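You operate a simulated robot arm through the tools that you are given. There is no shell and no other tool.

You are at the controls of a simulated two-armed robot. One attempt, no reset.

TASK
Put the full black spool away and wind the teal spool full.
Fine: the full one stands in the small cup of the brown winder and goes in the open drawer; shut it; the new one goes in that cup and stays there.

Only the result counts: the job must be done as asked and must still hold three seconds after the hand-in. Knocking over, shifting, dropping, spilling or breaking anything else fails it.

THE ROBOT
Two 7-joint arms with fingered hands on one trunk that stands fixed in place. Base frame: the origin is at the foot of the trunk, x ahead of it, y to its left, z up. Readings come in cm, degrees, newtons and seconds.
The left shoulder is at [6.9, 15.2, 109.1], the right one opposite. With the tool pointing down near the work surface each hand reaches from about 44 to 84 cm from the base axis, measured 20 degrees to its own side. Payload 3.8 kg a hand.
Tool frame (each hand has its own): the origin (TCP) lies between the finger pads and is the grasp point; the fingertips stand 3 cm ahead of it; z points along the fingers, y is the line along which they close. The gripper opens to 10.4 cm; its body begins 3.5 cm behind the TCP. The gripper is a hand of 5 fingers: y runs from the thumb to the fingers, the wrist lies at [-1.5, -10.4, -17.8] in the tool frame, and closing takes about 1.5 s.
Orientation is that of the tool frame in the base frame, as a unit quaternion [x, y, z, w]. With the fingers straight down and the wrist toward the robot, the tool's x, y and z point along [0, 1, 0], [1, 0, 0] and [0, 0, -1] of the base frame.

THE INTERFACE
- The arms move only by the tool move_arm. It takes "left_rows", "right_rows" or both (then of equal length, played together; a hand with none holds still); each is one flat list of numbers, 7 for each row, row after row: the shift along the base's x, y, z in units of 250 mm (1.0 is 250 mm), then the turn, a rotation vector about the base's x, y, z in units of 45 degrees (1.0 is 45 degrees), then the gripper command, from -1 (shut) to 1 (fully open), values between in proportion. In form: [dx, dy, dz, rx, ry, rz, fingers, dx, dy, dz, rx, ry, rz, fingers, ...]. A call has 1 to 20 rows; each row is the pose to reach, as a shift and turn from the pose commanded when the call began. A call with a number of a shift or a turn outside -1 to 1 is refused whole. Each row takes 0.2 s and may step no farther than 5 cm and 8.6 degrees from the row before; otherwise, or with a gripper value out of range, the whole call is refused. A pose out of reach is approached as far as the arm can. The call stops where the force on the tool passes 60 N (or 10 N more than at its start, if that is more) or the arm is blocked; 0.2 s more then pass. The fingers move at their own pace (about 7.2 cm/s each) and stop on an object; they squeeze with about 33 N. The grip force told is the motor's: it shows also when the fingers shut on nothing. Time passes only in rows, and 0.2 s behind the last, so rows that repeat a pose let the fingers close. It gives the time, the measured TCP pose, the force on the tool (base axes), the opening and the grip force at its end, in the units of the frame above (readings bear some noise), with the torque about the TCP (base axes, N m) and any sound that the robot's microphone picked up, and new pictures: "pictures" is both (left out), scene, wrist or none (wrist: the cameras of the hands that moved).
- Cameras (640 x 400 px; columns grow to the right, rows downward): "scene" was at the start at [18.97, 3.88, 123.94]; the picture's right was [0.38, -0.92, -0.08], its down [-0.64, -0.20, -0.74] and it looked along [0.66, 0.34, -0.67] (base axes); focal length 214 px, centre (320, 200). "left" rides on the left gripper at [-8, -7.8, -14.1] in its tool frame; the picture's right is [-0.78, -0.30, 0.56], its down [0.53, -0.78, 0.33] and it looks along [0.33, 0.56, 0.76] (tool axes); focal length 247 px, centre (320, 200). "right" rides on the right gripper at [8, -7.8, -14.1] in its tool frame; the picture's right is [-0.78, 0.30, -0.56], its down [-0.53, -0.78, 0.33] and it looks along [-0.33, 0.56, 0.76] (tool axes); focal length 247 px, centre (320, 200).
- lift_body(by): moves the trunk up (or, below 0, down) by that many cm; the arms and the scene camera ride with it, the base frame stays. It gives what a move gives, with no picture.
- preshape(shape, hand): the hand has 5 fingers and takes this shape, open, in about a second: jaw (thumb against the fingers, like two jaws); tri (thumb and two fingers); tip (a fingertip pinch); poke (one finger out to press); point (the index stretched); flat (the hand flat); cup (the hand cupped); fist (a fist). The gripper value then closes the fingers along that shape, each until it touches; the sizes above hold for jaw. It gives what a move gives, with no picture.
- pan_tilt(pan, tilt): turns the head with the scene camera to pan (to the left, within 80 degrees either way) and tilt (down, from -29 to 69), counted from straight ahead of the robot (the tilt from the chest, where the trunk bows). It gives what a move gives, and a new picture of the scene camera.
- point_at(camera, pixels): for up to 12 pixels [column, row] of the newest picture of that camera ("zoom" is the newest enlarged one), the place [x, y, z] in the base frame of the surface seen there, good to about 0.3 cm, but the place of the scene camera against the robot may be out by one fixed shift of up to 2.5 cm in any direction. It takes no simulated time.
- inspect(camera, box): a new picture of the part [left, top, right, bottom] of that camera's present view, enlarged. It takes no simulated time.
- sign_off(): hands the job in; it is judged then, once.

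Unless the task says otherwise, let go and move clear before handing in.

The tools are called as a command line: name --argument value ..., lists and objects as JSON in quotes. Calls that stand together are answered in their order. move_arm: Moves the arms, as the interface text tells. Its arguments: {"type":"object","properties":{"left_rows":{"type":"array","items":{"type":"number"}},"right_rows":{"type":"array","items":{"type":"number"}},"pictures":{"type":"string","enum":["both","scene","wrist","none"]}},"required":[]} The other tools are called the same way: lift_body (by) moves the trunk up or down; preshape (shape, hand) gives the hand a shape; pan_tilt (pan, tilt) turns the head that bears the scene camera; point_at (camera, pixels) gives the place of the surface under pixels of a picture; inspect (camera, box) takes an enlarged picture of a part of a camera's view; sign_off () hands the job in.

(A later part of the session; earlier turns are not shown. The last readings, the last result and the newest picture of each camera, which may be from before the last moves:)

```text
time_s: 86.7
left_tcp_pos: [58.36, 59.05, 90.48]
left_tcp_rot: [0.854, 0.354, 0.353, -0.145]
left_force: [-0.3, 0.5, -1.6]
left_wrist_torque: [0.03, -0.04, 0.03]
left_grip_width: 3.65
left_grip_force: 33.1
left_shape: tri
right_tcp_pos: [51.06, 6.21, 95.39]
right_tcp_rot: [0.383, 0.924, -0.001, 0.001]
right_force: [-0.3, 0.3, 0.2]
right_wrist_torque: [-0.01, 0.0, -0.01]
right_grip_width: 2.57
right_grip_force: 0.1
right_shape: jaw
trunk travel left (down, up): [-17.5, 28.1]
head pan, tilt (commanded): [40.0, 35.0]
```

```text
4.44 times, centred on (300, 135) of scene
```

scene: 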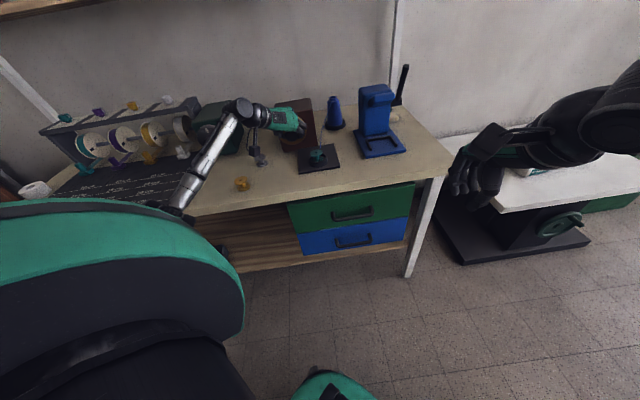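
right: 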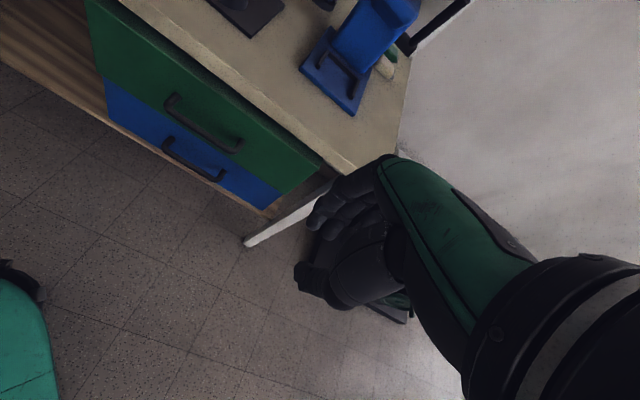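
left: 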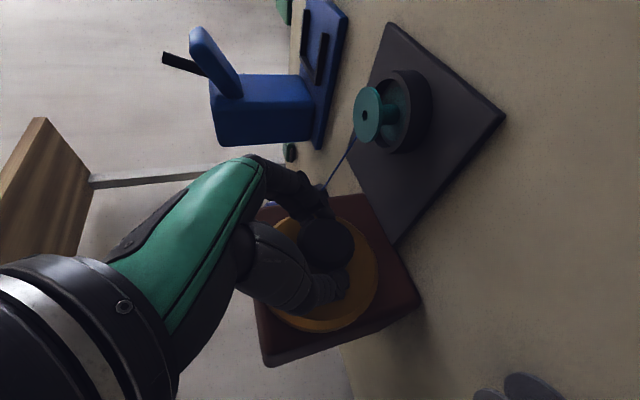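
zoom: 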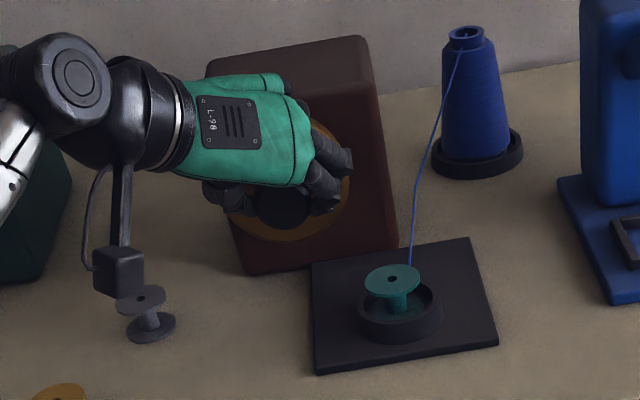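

The knob is held at 3.65 cm with 33 N and no side load. I'll turn it clockwise (seen from the front) by 45° about its axis and watch the spool and sounds.

move_arm --left_rows '[0.0026, -0.0026, -0.0002, 0.0786, 0.0786, 0, -1, 0.0052, -0.0052, -0.0006, 0.1571, 0.1571, 0, -1, 0.0077, -0.0077, -0.0014, 0.2357, 0.2357, 0, -1, 0.0102, -0.0102, -0.0025, 0.3143, 0.3143, 0, -1, 0.0126, -0.0126, -0.0039, 0.3928, 0.3928, 0, -1, 0.0148, -0.0148, -0.0056, 0.4714, 0.4714, 0, -1, 0.017, -0.017, -0.0076, 0.55, 0.55, 0, -1, 0.0191, -0.0191, -0.0098, 0.6285, 0.6285, 0, -1, 0.021, -0.021, -0.0123, 0.7071, 0.7071, 0, -1, 0.021, -0.021, -0.0123, 0.7071, 0.7071, 0, -1]' --pictures "both"

inspect --camera "left" --box '[220, 50, 520, 350]'

inspect --camera "scene" --box '[250, 90, 350, 180]'

```text
time_s: 88.9
left_tcp_pos: [58.95, 58.55, 90.09]
left_tcp_rot: [0.845, 0.192, 0.19, -0.462]
left_force: [0.6, -4.7, -5.0]
left_wrist_torque: [-0.14, 0.01, -0.11]
left_grip_width: 3.61
left_grip_force: 32.6
left_shape: tri
right_tcp_pos: [50.92, 6.19, 95.25]
right_tcp_rot: [0.384, 0.923, -0.001, 0.0]
right_force: [-0.6, -0.2, 0.3]
right_wrist_torque: [0.02, 0.01, -0.03]
right_grip_width: 2.58
right_grip_force: 0.1
right_shape: jaw
trunk travel left (down, up): [-17.5, 28.1]
head pan, tilt (commanded): [40.0, 35.0]
```

scene: 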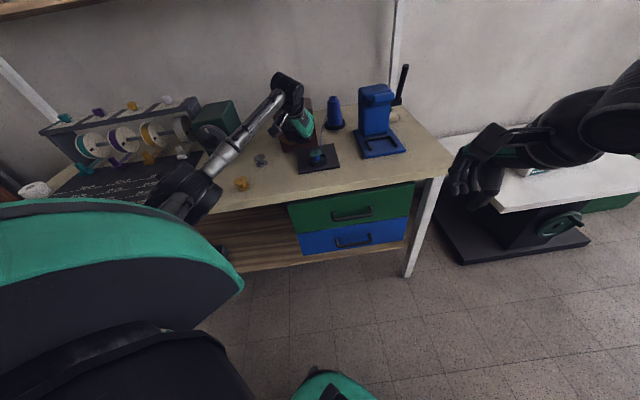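
left: 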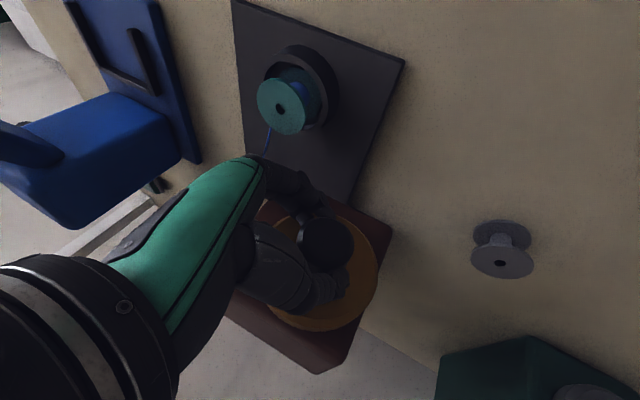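

```text
1.33 times, centred on (370, 200) of left
```

zoom: 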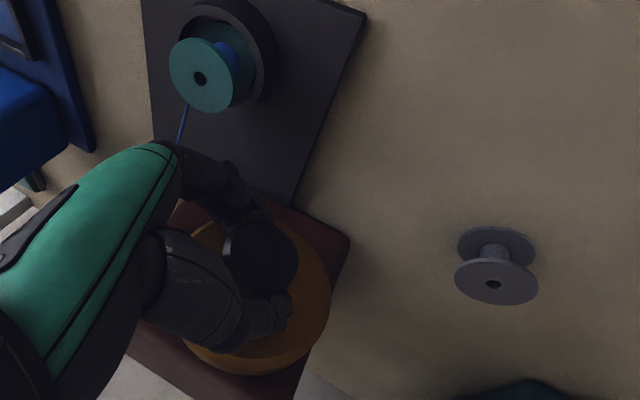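

```text
4.44 times, centred on (300, 135) of scene
```

zoom: 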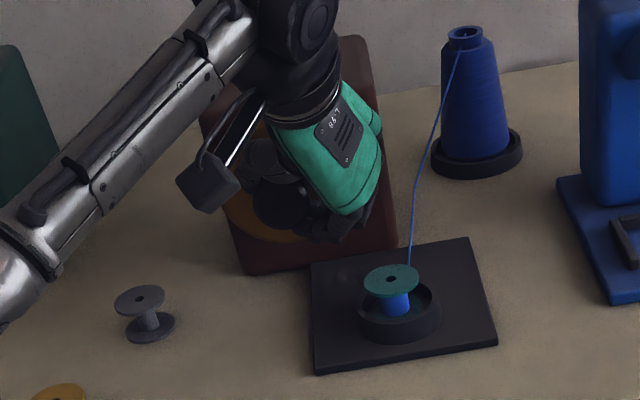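

Blue thread now shows on the teal spool's hub (399,303 in the zoom), so clockwise turning winds it. I'll wait a moment to see whether it keeps winding on its own or only with the turning.

move_arm --left_rows '[0, 0, 0, 0, 0, 0, -1, 0, 0, 0, 0, 0, 0, -1, 0, 0, 0, 0, 0, 0, -1, 0, 0, 0, 0, 0, 0, -1, 0, 0, 0, 0, 0, 0, -1]' --pictures "scene"

inspect --camera "scene" --box '[290, 130, 340, 180]'

inspect --camera "left" --box '[230, 30, 370, 170]'

```text
time_s: 90.1
left_tcp_pos: [59.03, 58.42, 90.14]
left_tcp_rot: [0.845, 0.192, 0.191, -0.461]
left_force: [2.1, -4.7, -5.0]
left_wrist_torque: [-0.19, 0.05, -0.05]
left_grip_width: 3.65
left_grip_force: 32.6
left_shape: tri
right_tcp_pos: [51.03, 6.18, 95.32]
right_tcp_rot: [0.384, 0.923, -0.001, -0.001]
right_force: [-0.1, 0.1, 0.0]
right_wrist_torque: [0.01, 0.04, 0.0]
right_grip_width: 2.57
right_grip_force: 0.0
right_shape: jaw
trunk travel left (down, up): [-17.5, 28.1]
head pan, tilt (commanded): [40.0, 35.0]
```

scene: 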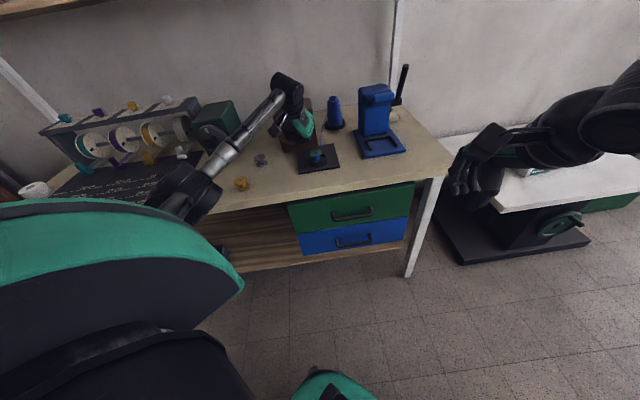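

```text
8.00 times, centred on (315, 155) of scene
```

zoom: 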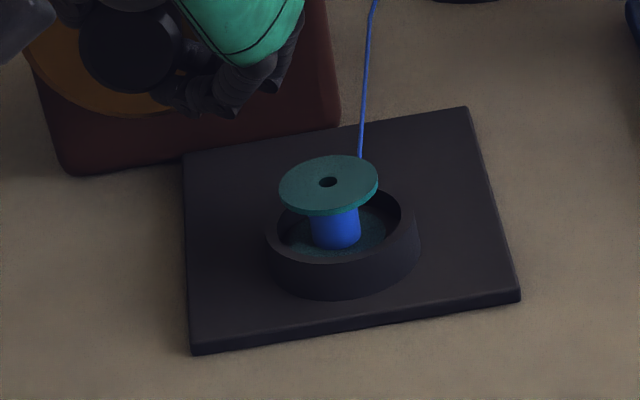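

```text
2.86 times, centred on (300, 100) of left
```

zoom: 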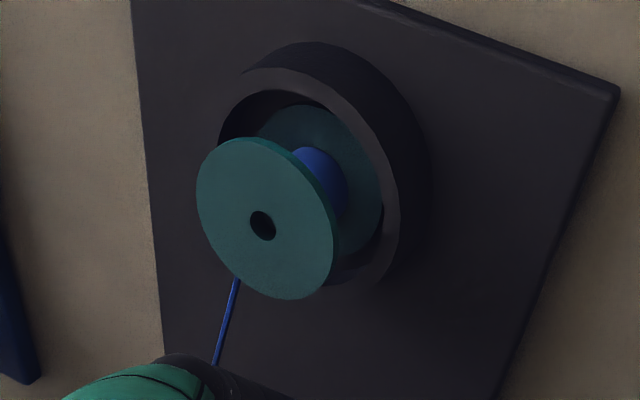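

Waiting changed little; the winding follows the turning (thread about half the flange width now). I'll turn on to 60°, then open slightly and rotate the hand back counter-clockwise around the knob without dragging it.

move_arm --left_rows '[0.0067, -0.0067, -0.0104, 0.0786, 0.0786, 0, -1, 0.0085, -0.0085, -0.0144, 0.1571, 0.1571, 0, -1, 0.01, -0.01, -0.0185, 0.2357, 0.2357, 0, -1, 0.01, -0.01, -0.0185, 0.2357, 0.2357, 0, -1, 0.01, -0.01, -0.0185, 0.2357, 0.2357, 0, 0.08, 0.01, -0.01, -0.0185, 0.2357, 0.2357, 0, 0.08, 0.01, -0.01, -0.0185, 0.2357, 0.2357, 0, 0.08, 0.0074, -0.0074, -0.012, 0.11, 0.11, 0, 0.08, 0.0043, -0.0043, -0.0061, -0.0157, -0.0157, 0, 0.08, 0.0006, -0.0006, -0.0009, -0.1414, -0.1414, 0, 0.08, -0.0036, 0.0036, 0.0036, -0.2671, -0.2671, 0, 0.08, -0.0081, 0.0081, 0.0072, -0.3928, -0.3928, 0, 0.08, -0.013, 0.013, 0.0099, -0.5185, -0.5185, 0, 0.08, -0.0181, 0.0181, 0.0115, -0.6442, -0.6442, 0, 0.08, -0.0233, 0.0233, 0.0122, -0.77, -0.77, 0, 0.08, -0.0285, 0.0285, 0.0118, -0.8957, -0.8957, 0, 0.08, -0.0324, 0.0324, 0.0109, -0.98, -0.98, 0, 0.08]' --pictures "both"

inspect --camera "scene" --box '[260, 100, 350, 180]'

inspect --camera "left" --box '[220, 150, 420, 350]'

```text
time_s: 93.7
left_tcp_pos: [58.12, 59.32, 90.36]
left_tcp_rot: [0.822, 0.403, 0.403, -0.014]
left_force: [-0.4, 0.9, 0.0]
left_wrist_torque: [-0.01, 0.0, 0.01]
left_grip_width: 5.55
left_grip_force: 0.0
left_shape: tri
right_tcp_pos: [50.92, 6.12, 95.4]
right_tcp_rot: [0.384, 0.923, 0.0, 0.001]
right_force: [-0.6, -0.2, 0.5]
right_wrist_torque: [-0.01, 0.03, 0.01]
right_grip_width: 2.6
right_grip_force: 0.1
right_shape: jaw
trunk travel left (down, up): [-17.5, 28.1]
head pan, tilt (commanded): [40.0, 35.0]
```

scene: 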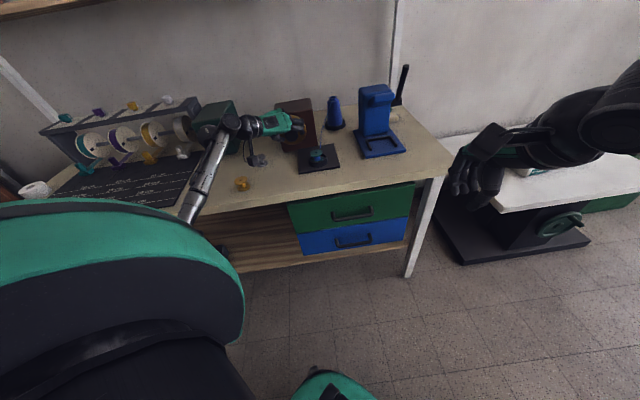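
left: 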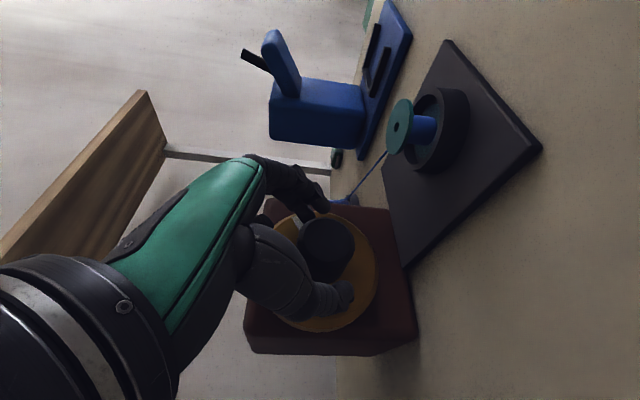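

```text
5.00 times, centred on (305, 140) of scene
```

zoom: 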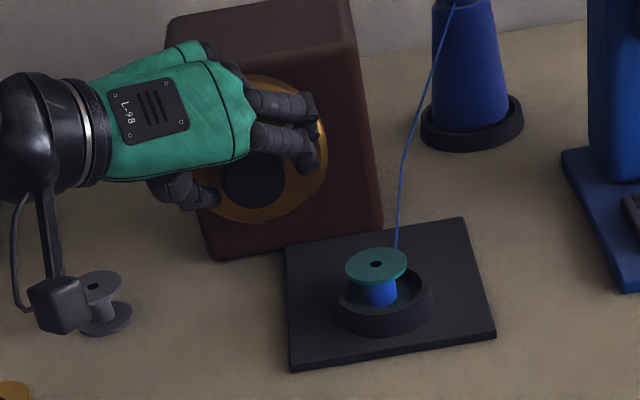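

```text
2.00 times, centred on (320, 250) of left
```

zoom: 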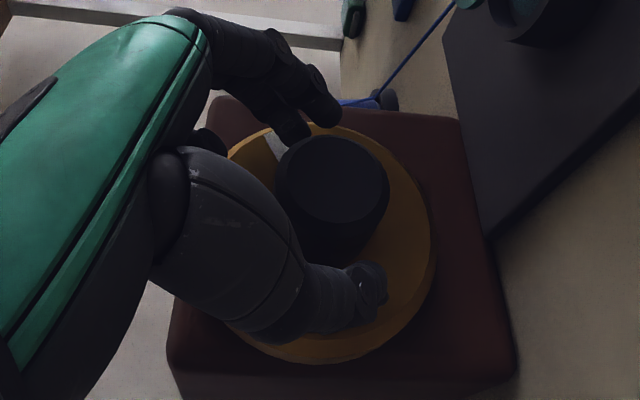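

The knob stayed put while the hand rolled back (white mark now hidden near the fingers), and thread is about 0.56 of the flange. I'll grip again and turn another 62° clockwise.

move_arm --left_rows '[0, 0, 0, 0, 0, 0, -0.3, 0, 0, 0, 0, 0, 0, -0.6, 0, 0, 0, 0, 0, 0, -1, 0, 0, 0, 0, 0, 0, -1, 0, 0, 0, 0, 0, 0, -1, 0.0056, -0.0056, 0.0012, 0.1257, 0.1257, 0, -1, 0.0108, -0.0108, 0.0012, 0.2514, 0.2514, 0, -1, 0.016, -0.016, 0.0002, 0.3771, 0.3771, 0, -1, 0.021, -0.021, -0.0018, 0.5028, 0.5028, 0, -1, 0.0258, -0.0258, -0.0047, 0.6285, 0.6285, 0, -1, 0.0302, -0.0302, -0.0086, 0.7542, 0.7542, 0, -1, 0.0343, -0.0343, -0.0134, 0.88, 0.88, 0, -1, 0.0371, -0.0371, -0.0177, 0.98, 0.98, 0, -1, 0.0371, -0.0371, -0.0177, 0.98, 0.98, 0, -1]' --pictures "both"

inspect --camera "scene" --box '[260, 100, 350, 180]'

inspect --camera "left" --box '[220, 50, 420, 350]'

```text
time_s: 96.7
left_tcp_pos: [58.99, 58.44, 90.04]
left_tcp_rot: [0.845, 0.191, 0.191, -0.462]
left_force: [1.1, 1.7, 1.4]
left_wrist_torque: [-0.03, -0.05, -0.07]
left_grip_width: 3.66
left_grip_force: 33.3
left_shape: tri
right_tcp_pos: [50.87, 6.2, 95.33]
right_tcp_rot: [0.383, 0.924, -0.001, 0.0]
right_force: [0.1, -0.2, 0.1]
right_wrist_torque: [0.01, -0.01, -0.02]
right_grip_width: 2.58
right_grip_force: 0.0
right_shape: jaw
trunk travel left (down, up): [-17.5, 28.1]
head pan, tilt (commanded): [40.0, 35.0]
```

scene: 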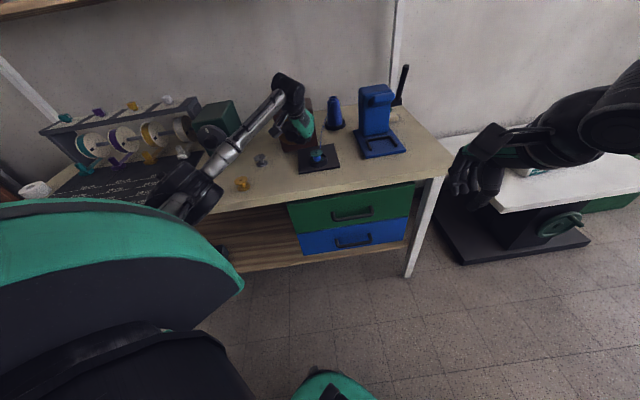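
left: 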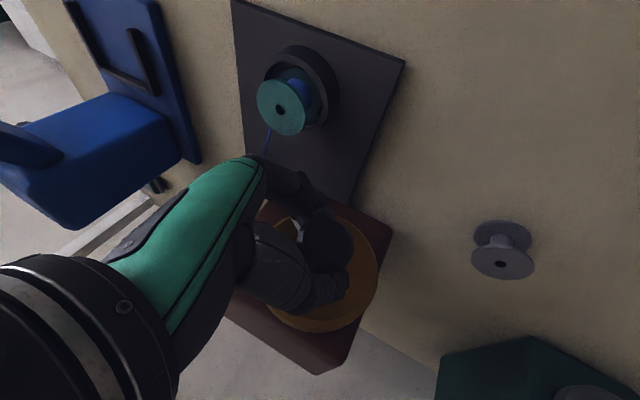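

```text
5.00 times, centred on (305, 140) of scene
```

zoom: 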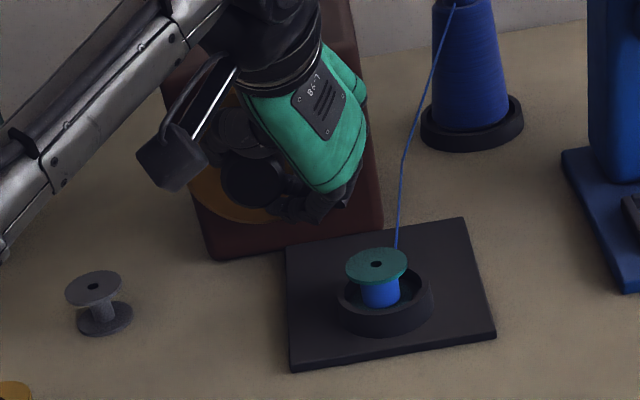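

```text
1.33 times, centred on (320, 200) of left
```

zoom: 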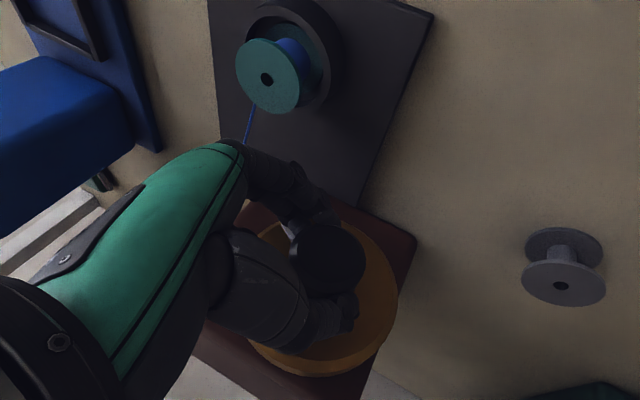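

Forces stay small and the thread has grown to about 0.64 of the flange width. I'll zoom in for a more exact measure of the fill.

inspect --camera "scene" --box '[300, 138, 334, 172]'

```text
11.76 times, centred on (317, 155) of scene
```

zoom: 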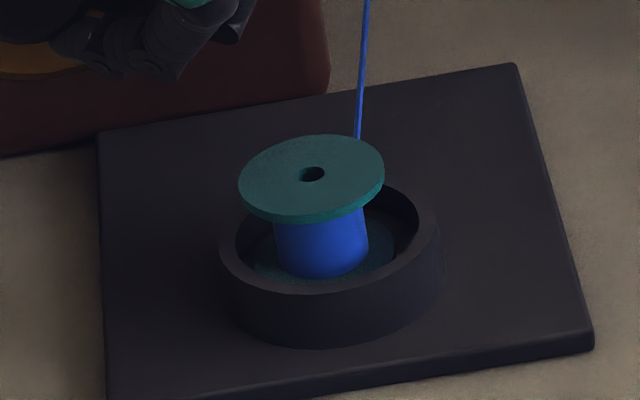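

Thread is at 0.64 of the flange after about 122°, and growing steadily. I'll do the next cycle: on to 60°, release, and roll back.

move_arm --left_rows '[0.002, -0.002, -0.0037, 0.0786, 0.0786, 0, -1, 0.0037, -0.0037, -0.0076, 0.1571, 0.1571, 0, -1, 0.0052, -0.0052, -0.0117, 0.2357, 0.2357, 0, -1, 0.0052, -0.0052, -0.0117, 0.2357, 0.2357, 0, -1, 0.0052, -0.0052, -0.0117, 0.2357, 0.2357, 0, 0.08, 0.0052, -0.0052, -0.0117, 0.2357, 0.2357, 0, 0.08, 0.0052, -0.0052, -0.0117, 0.2357, 0.2357, 0, 0.08, 0.0027, -0.0027, -0.0052, 0.11, 0.11, 0, 0.08, -0.0004, 0.0004, 0.0007, -0.0157, -0.0157, 0, 0.08, -0.0041, 0.0041, 0.0059, -0.1414, -0.1414, 0, 0.08, -0.0083, 0.0083, 0.0104, -0.2671, -0.2671, 0, 0.08, -0.0129, 0.0129, 0.014, -0.3928, -0.3928, 0, 0.08, -0.0177, 0.0177, 0.0167, -0.5185, -0.5185, 0, 0.08, -0.0228, 0.0228, 0.0183, -0.6442, -0.6442, 0, 0.08, -0.028, 0.028, 0.019, -0.77, -0.77, 0, 0.08, -0.0333, 0.0333, 0.0186, -0.8957, -0.8957, 0, 0.08, -0.0367, 0.0367, 0.0178, -0.98, -0.98, 0, 0.08]' --pictures "both"

inspect --camera "scene" --box '[300, 138, 334, 172]'

inspect --camera "left" --box '[220, 150, 420, 350]'

```text
time_s: 100.3
left_tcp_pos: [58.14, 59.34, 90.5]
left_tcp_rot: [0.821, 0.403, 0.403, -0.014]
left_force: [-0.4, -0.2, 0.7]
left_wrist_torque: [0.03, -0.02, 0.03]
left_grip_width: 5.58
left_grip_force: 0.1
left_shape: tri
right_tcp_pos: [50.93, 6.14, 95.47]
right_tcp_rot: [0.383, 0.924, 0.0, 0.001]
right_force: [0.3, -0.1, -0.6]
right_wrist_torque: [0.03, -0.02, -0.03]
right_grip_width: 2.58
right_grip_force: 0.0
right_shape: jaw
trunk travel left (down, up): [-17.5, 28.1]
head pan, tilt (commanded): [40.0, 35.0]
```

scene: 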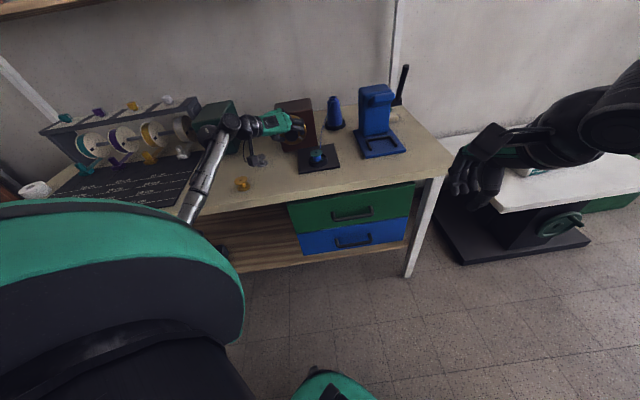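
left: 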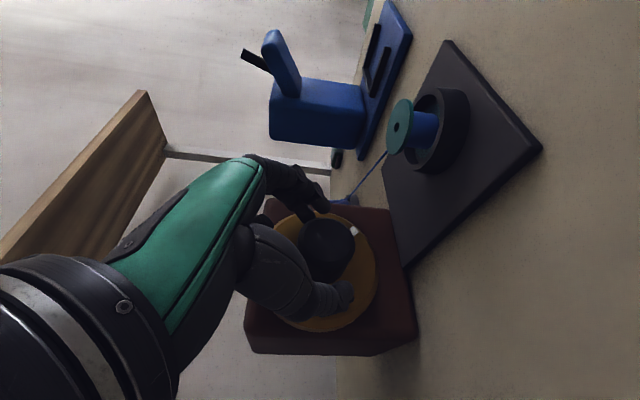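

```text
11.76 times, centred on (317, 155) of scene
```

zoom: 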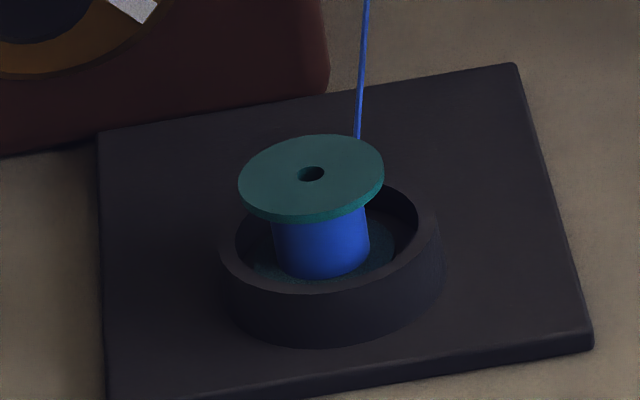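

```text
2.00 times, centred on (320, 250) of left
```

zoom: 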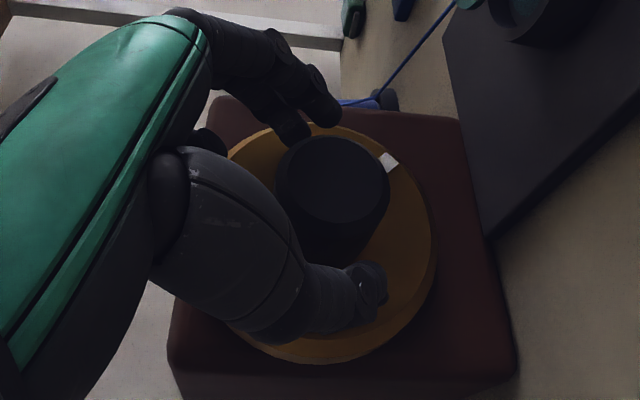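

The white mark is now at the dial's lower right and the thread is 0.68 of the flange after ~137°. Next: roll back a bit further, grip and turn 87° clockwise.

move_arm --left_rows '[-0.0054, 0.0054, -0.0023, -0.1351, -0.1351, 0, 0.08, -0.0101, 0.0101, -0.0054, -0.2608, -0.2608, 0, 0.08, -0.0145, 0.0145, -0.0094, -0.3865, -0.3865, 0, 0.08, -0.0145, 0.0145, -0.0094, -0.3865, -0.3865, 0, -0.3, -0.0145, 0.0145, -0.0094, -0.3865, -0.3865, 0, -0.6, -0.0145, 0.0145, -0.0094, -0.3865, -0.3865, 0, -1, -0.0145, 0.0145, -0.0094, -0.3865, -0.3865, 0, -1, -0.0145, 0.0145, -0.0094, -0.3865, -0.3865, 0, -1, -0.0101, 0.0101, -0.0054, -0.2608, -0.2608, 0, -1, -0.0054, 0.0054, -0.0023, -0.1351, -0.1351, 0, -1, -0.0004, 0.0004, -0.0001, -0.0094, -0.0094, 0, -1, 0.0048, -0.0048, 0.001, 0.1163, 0.1163, 0, -1, 0.01, -0.01, 0.0011, 0.242, 0.242, 0, -1, 0.0152, -0.0152, 0.0002, 0.3677, 0.3677, 0, -1, 0.0202, -0.0202, -0.0017, 0.4934, 0.4934, 0, -1, 0.0251, -0.0251, -0.0046, 0.6191, 0.6191, 0, -1, 0.0295, -0.0295, -0.0084, 0.7448, 0.7448, 0, -1, 0.0336, -0.0336, -0.0131, 0.8705, 0.8705, 0, -1, 0.0367, -0.0367, -0.0178, 0.98, 0.98, 0, -1]' --pictures "both"

inspect --camera "scene" --box '[300, 138, 334, 172]'

inspect --camera "left" --box '[220, 50, 420, 350]'

```text
time_s: 104.3
left_tcp_pos: [59.03, 58.52, 90.1]
left_tcp_rot: [0.845, 0.192, 0.19, -0.462]
left_force: [1.1, 3.0, 2.7]
left_wrist_torque: [0.06, -0.1, -0.06]
left_grip_width: 3.62
left_grip_force: 33.1
left_shape: tri
right_tcp_pos: [50.95, 6.24, 95.38]
right_tcp_rot: [0.384, 0.923, -0.001, -0.001]
right_force: [-0.4, -1.1, -0.6]
right_wrist_torque: [-0.01, -0.01, -0.01]
right_grip_width: 2.56
right_grip_force: 0.0
right_shape: jaw
trunk travel left (down, up): [-17.5, 28.1]
head pan, tilt (commanded): [40.0, 35.0]
```

scene: 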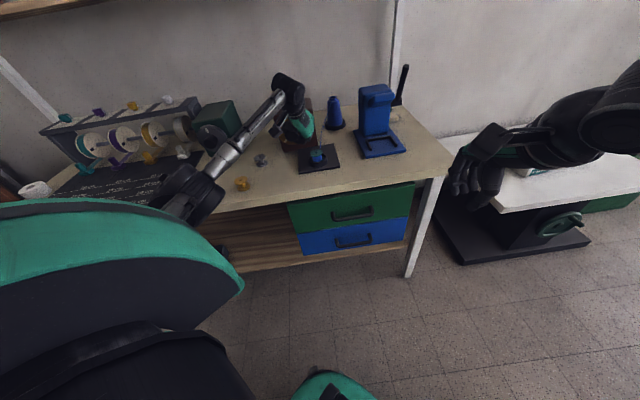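
left: 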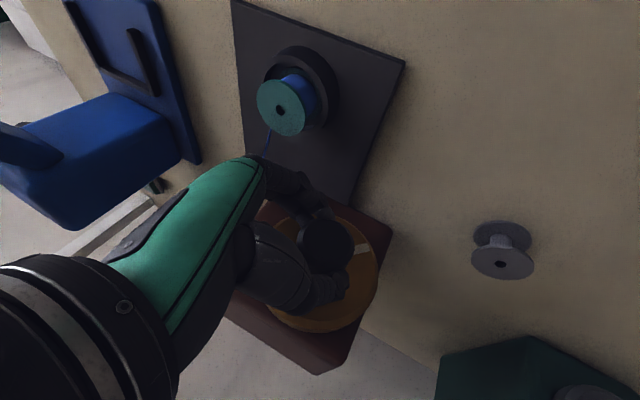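

```text
11.76 times, centred on (317, 155) of scene
```

zoom: 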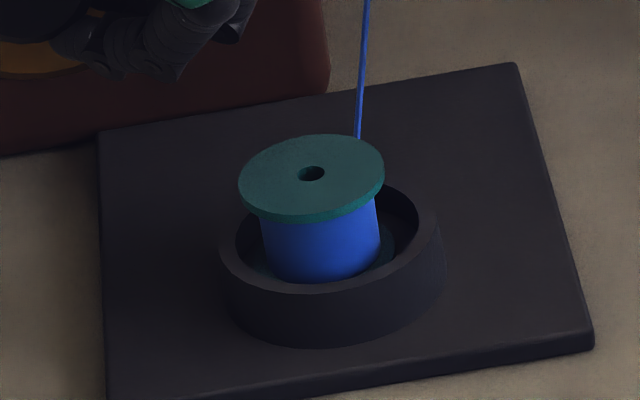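

```text
1.33 times, centred on (320, 200) of left
```

zoom: 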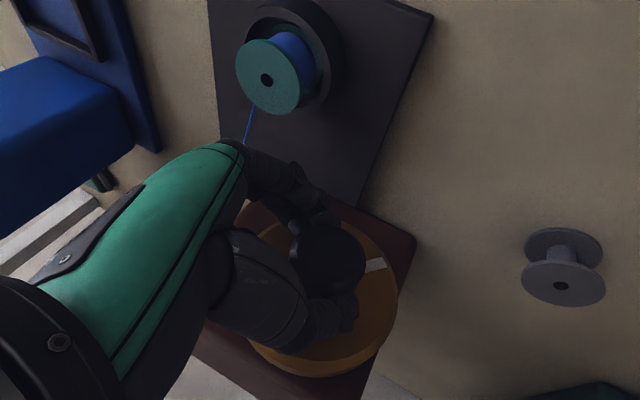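

Thread has grown to 0.81 of the flange after ~224°. I'll repeat: on to 60°, release, roll back.

move_arm --left_rows '[0.002, -0.002, -0.0037, 0.0786, 0.0786, 0, -1, 0.0037, -0.0037, -0.0076, 0.1571, 0.1571, 0, -1, 0.0052, -0.0052, -0.0117, 0.2357, 0.2357, 0, -1, 0.0052, -0.0052, -0.0117, 0.2357, 0.2357, 0, -1, 0.0052, -0.0052, -0.0117, 0.2357, 0.2357, 0, 0.08, 0.0052, -0.0052, -0.0117, 0.2357, 0.2357, 0, 0.08, 0.0052, -0.0052, -0.0117, 0.2357, 0.2357, 0, 0.08, 0.0027, -0.0027, -0.0052, 0.11, 0.11, 0, 0.08, -0.0004, 0.0004, 0.0007, -0.0157, -0.0157, 0, 0.08, -0.0041, 0.0041, 0.0059, -0.1414, -0.1414, 0, 0.08, -0.0083, 0.0083, 0.0104, -0.2671, -0.2671, 0, 0.08, -0.0129, 0.0129, 0.014, -0.3928, -0.3928, 0, 0.08, -0.0177, 0.0177, 0.0167, -0.5185, -0.5185, 0, 0.08, -0.0228, 0.0228, 0.0183, -0.6442, -0.6442, 0, 0.08, -0.028, 0.028, 0.019, -0.77, -0.77, 0, 0.08, -0.0333, 0.0333, 0.0186, -0.8957, -0.8957, 0, 0.08, -0.0367, 0.0367, 0.0178, -0.98, -0.98, 0, 0.08]' --pictures "both"

inspect --camera "scene" --box '[300, 138, 334, 172]'

inspect --camera "left" --box '[220, 150, 420, 350]'

```text
time_s: 107.9
left_tcp_pos: [57.99, 59.41, 90.52]
left_tcp_rot: [0.822, 0.403, 0.403, -0.015]
left_force: [-0.5, 0.4, -0.5]
left_wrist_torque: [0.02, 0.0, -0.01]
left_grip_width: 5.6
left_grip_force: 0.0
left_shape: tri
right_tcp_pos: [50.98, 6.19, 95.29]
right_tcp_rot: [0.383, 0.924, -0.001, 0.001]
right_force: [0.5, -0.4, 0.6]
right_wrist_torque: [0.0, -0.01, -0.02]
right_grip_width: 2.57
right_grip_force: 0.1
right_shape: jaw
trunk travel left (down, up): [-17.5, 28.1]
head pan, tilt (commanded): [40.0, 35.0]
```

scene: 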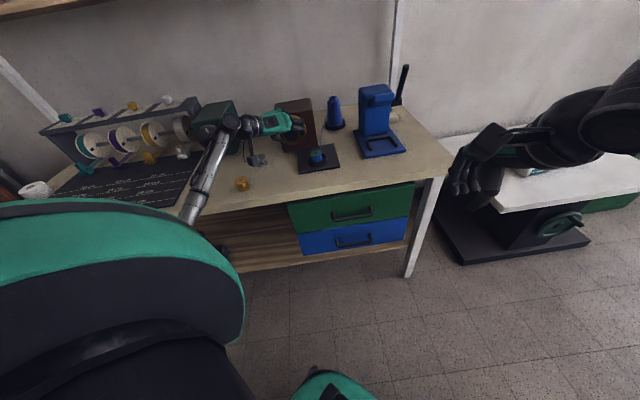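
left: 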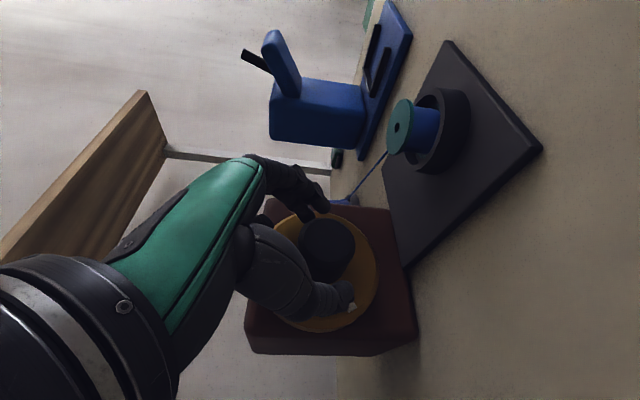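

```text
11.76 times, centred on (317, 155) of scene
```

zoom: 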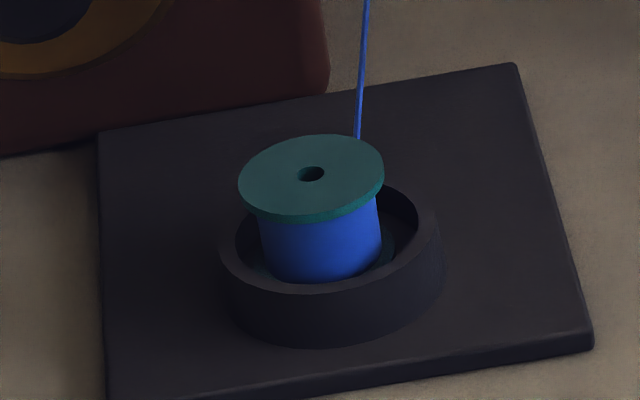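

```text
2.00 times, centred on (320, 250) of left
```

zoom: 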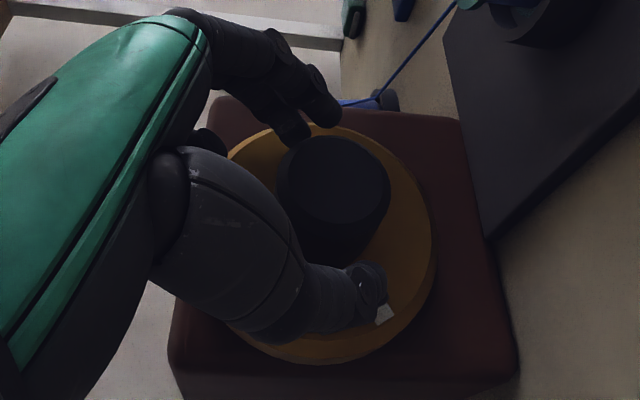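

Thread is now 0.84 of the flange after ~239°. I'll roll back, grip and turn another 87° clockwise.

move_arm --left_rows '[-0.0054, 0.0054, -0.0023, -0.1351, -0.1351, 0, 0.08, -0.0101, 0.0101, -0.0054, -0.2608, -0.2608, 0, 0.08, -0.0145, 0.0145, -0.0094, -0.3865, -0.3865, 0, 0.08, -0.0145, 0.0145, -0.0094, -0.3865, -0.3865, 0, -0.3, -0.0145, 0.0145, -0.0094, -0.3865, -0.3865, 0, -0.6, -0.0145, 0.0145, -0.0094, -0.3865, -0.3865, 0, -1, -0.0145, 0.0145, -0.0094, -0.3865, -0.3865, 0, -1, -0.0145, 0.0145, -0.0094, -0.3865, -0.3865, 0, -1, -0.0101, 0.0101, -0.0054, -0.2608, -0.2608, 0, -1, -0.0054, 0.0054, -0.0023, -0.1351, -0.1351, 0, -1, -0.0004, 0.0004, -0.0001, -0.0094, -0.0094, 0, -1, 0.0048, -0.0048, 0.001, 0.1163, 0.1163, 0, -1, 0.01, -0.01, 0.0011, 0.242, 0.242, 0, -1, 0.0152, -0.0152, 0.0002, 0.3677, 0.3677, 0, -1, 0.0202, -0.0202, -0.0017, 0.4934, 0.4934, 0, -1, 0.0251, -0.0251, -0.0046, 0.6191, 0.6191, 0, -1, 0.0295, -0.0295, -0.0084, 0.7448, 0.7448, 0, -1, 0.0336, -0.0336, -0.0131, 0.8705, 0.8705, 0, -1, 0.0367, -0.0367, -0.0178, 0.98, 0.98, 0, -1]' --pictures "both"

inspect --camera "scene" --box '[300, 138, 334, 172]'

inspect --camera "left" --box '[220, 50, 420, 350]'

```text
time_s: 111.9
left_tcp_pos: [59.02, 58.38, 90.06]
left_tcp_rot: [0.845, 0.191, 0.19, -0.462]
left_force: [0.5, 2.1, -0.3]
left_wrist_torque: [0.01, -0.07, -0.03]
left_grip_width: 3.64
left_grip_force: 33.2
left_shape: tri
right_tcp_pos: [50.99, 6.24, 95.35]
right_tcp_rot: [0.384, 0.924, -0.001, 0.001]
right_force: [-0.1, 0.6, -0.2]
right_wrist_torque: [0.02, 0.03, -0.01]
right_grip_width: 2.61
right_grip_force: 0.1
right_shape: jaw
trunk travel left (down, up): [-17.5, 28.1]
head pan, tilt (commanded): [40.0, 35.0]
```

scene: 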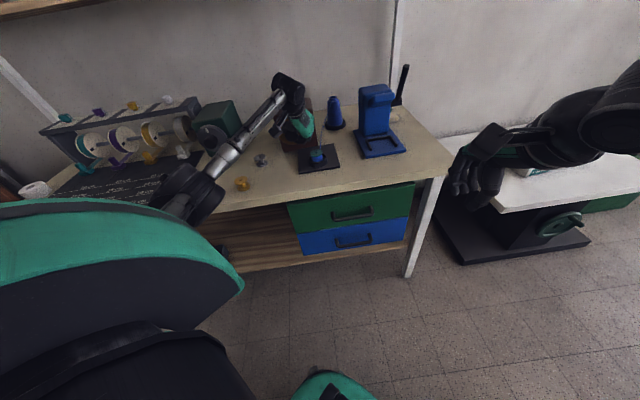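
left: 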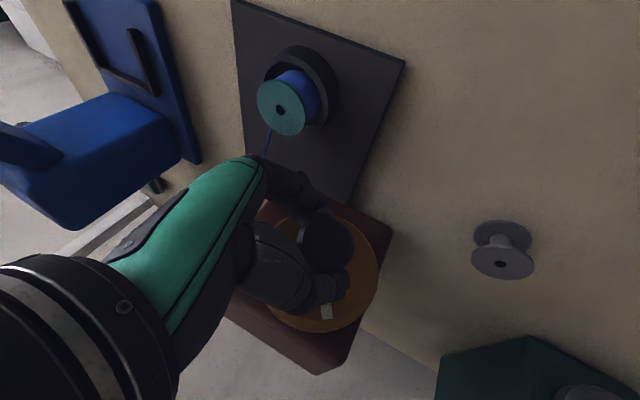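

```text
11.76 times, centred on (317, 155) of scene
```

zoom: 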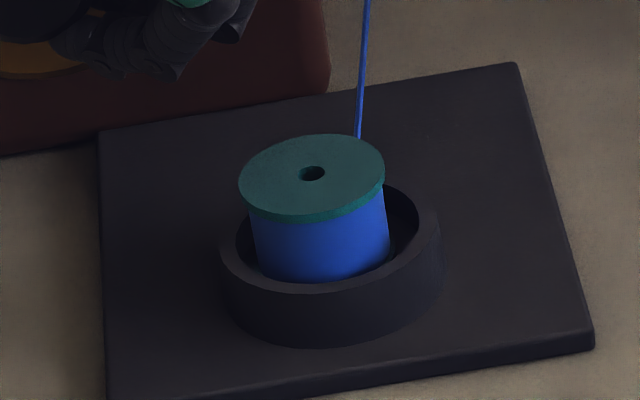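

```text
1.33 times, centred on (320, 200) of left
```

zoom: 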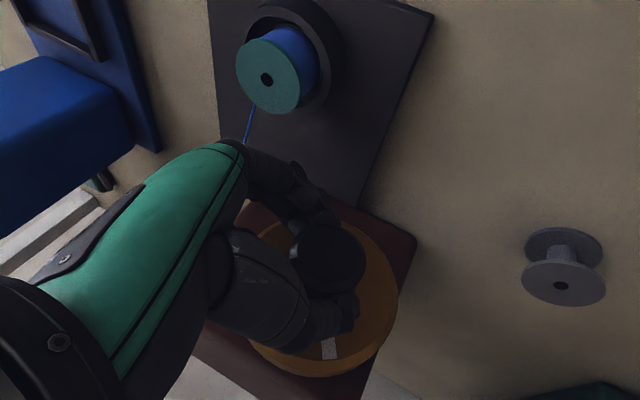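

Thread is now at 0.97 of the flange width (250–390 of 239–385) after ~326°. I'll turn the remaining 15° of this grip and compare whether it still grows or makes a sound.

move_arm --left_rows '[0.002, -0.002, -0.0037, 0.0786, 0.0786, 0, -1, 0.0037, -0.0037, -0.0076, 0.1571, 0.1571, 0, -1, 0.0052, -0.0052, -0.0117, 0.2357, 0.2357, 0, -1, 0.0052, -0.0052, -0.0117, 0.2357, 0.2357, 0, -1]' --pictures "both"

inspect --camera "scene" --box '[300, 138, 334, 172]'

inspect --camera "left" --box '[220, 0, 420, 200]'

```text
time_s: 112.9
left_tcp_pos: [59.17, 58.39, 89.7]
left_tcp_rot: [0.812, 0.129, 0.129, -0.554]
left_force: [0.2, 1.8, 2.4]
left_wrist_torque: [0.04, -0.03, -0.02]
left_grip_width: 3.63
left_grip_force: 33.1
left_shape: tri
right_tcp_pos: [50.88, 6.19, 95.35]
right_tcp_rot: [0.384, 0.923, 0.0, 0.001]
right_force: [0.1, 0.9, -0.3]
right_wrist_torque: [-0.01, 0.0, 0.01]
right_grip_width: 2.56
right_grip_force: 0.1
right_shape: jaw
trunk travel left (down, up): [-17.5, 28.1]
head pan, tilt (commanded): [40.0, 35.0]
```

scene: 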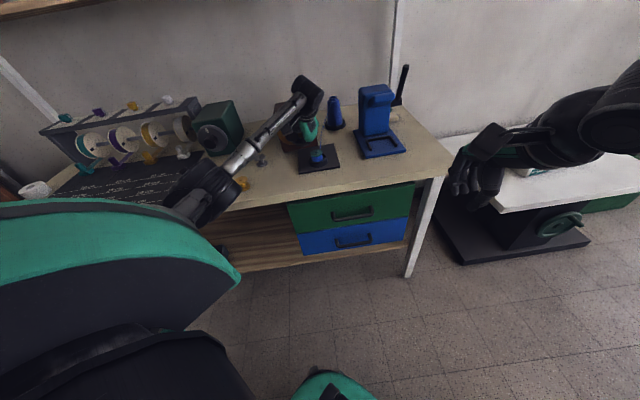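
left: 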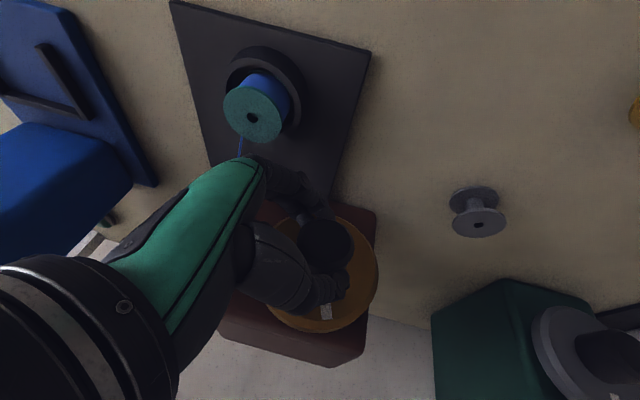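

```text
11.76 times, centred on (317, 155) of scene
```

zoom: 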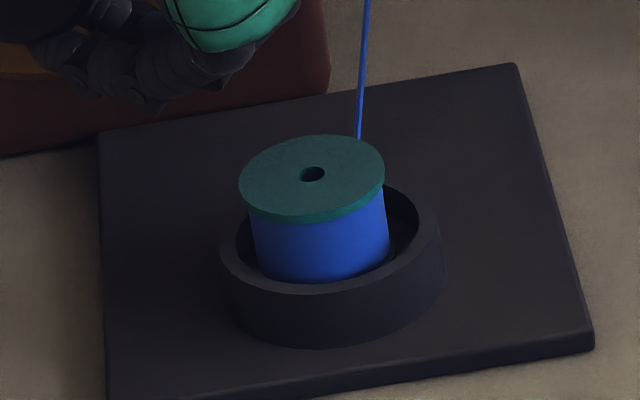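

```text
2.00 times, centred on (320, 100) of left
```

zoom: 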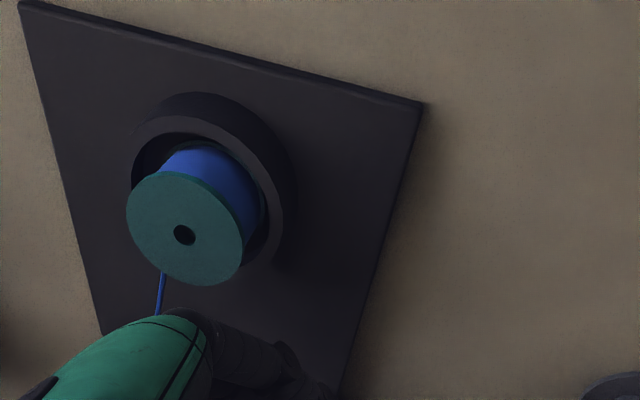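

The width looks unchanged (about 250–390). I'll zoom closer to compare thread edge and flange edge precisely.

inspect --camera "scene" --box '[308, 146, 326, 164]'

```text
16.00 times, centred on (317, 155) of scene
```

zoom: 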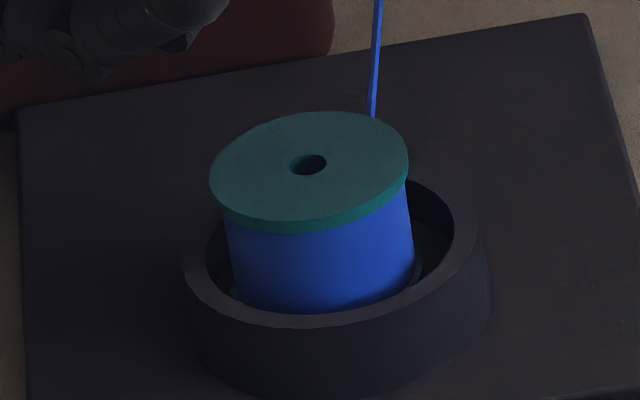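

The thread edge is at 0.94–0.97 of the flange. I'll release, roll back and look at the white mark to see the real total turn so far.

move_arm --left_rows '[0, 0, 0, 0, 0, 0, 0.08, 0, 0, 0, 0, 0, 0, 0.08, 0, 0, 0, 0, 0, 0, 0.08, -0.0025, 0.0025, 0.0065, -0.1257, -0.1257, 0, 0.08, -0.0056, 0.0056, 0.0124, -0.2514, -0.2514, 0, 0.08, -0.0093, 0.0093, 0.0176, -0.3771, -0.3771, 0, 0.08, -0.0135, 0.0135, 0.0221, -0.5028, -0.5028, 0, 0.08, -0.0181, 0.0181, 0.0257, -0.6285, -0.6285, 0, 0.08, -0.0229, 0.0229, 0.0284, -0.7542, -0.7542, 0, 0.08, -0.028, 0.028, 0.03, -0.88, -0.88, 0, 0.08, -0.032, 0.032, 0.0306, -0.98, -0.98, 0, 0.08]' --pictures "both"

inspect --camera "scene" --box '[260, 90, 350, 180]'

inspect --camera "left" --box '[220, 150, 420, 350]'

```text
time_s: 115.3
left_tcp_pos: [58.32, 59.14, 90.49]
left_tcp_rot: [0.85, 0.362, 0.361, -0.126]
left_force: [-0.1, 1.5, -0.6]
left_wrist_torque: [-0.02, 0.0, 0.0]
left_grip_width: 5.59
left_grip_force: 0.1
left_shape: tri
right_tcp_pos: [50.99, 6.21, 95.36]
right_tcp_rot: [0.383, 0.924, -0.001, 0.001]
right_force: [-0.4, -0.7, 0.0]
right_wrist_torque: [-0.02, -0.02, 0.0]
right_grip_width: 2.57
right_grip_force: 0.1
right_shape: jaw
trunk travel left (down, up): [-17.5, 28.1]
head pan, tilt (commanded): [40.0, 35.0]
```

scene: 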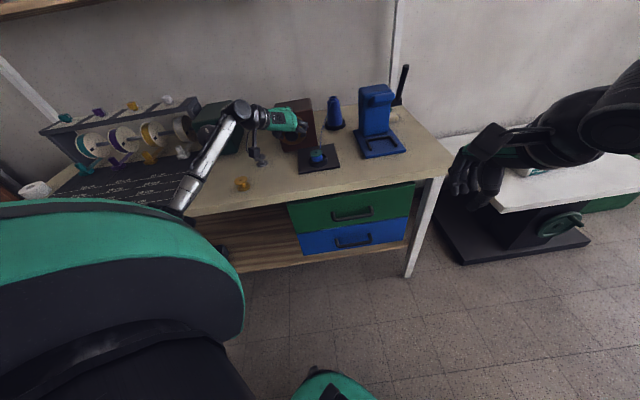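
left: 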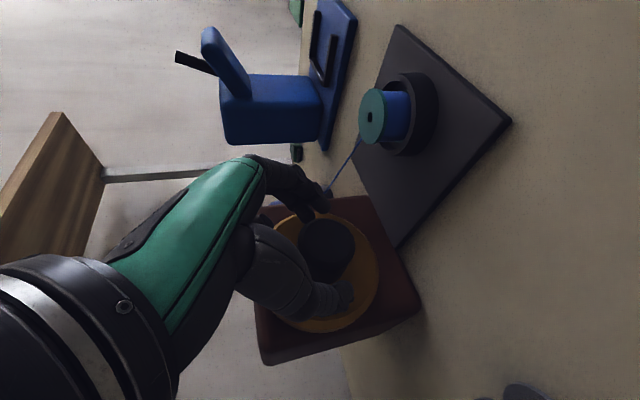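

```text
4.44 times, centred on (305, 135) of scene
```

zoom: 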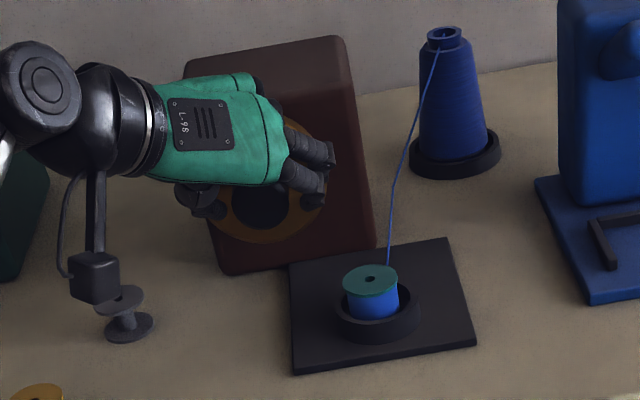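

```text
2.00 times, centred on (320, 250) of left
```

zoom: 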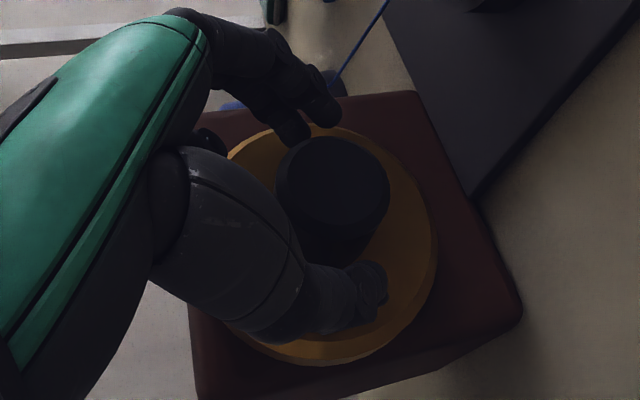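

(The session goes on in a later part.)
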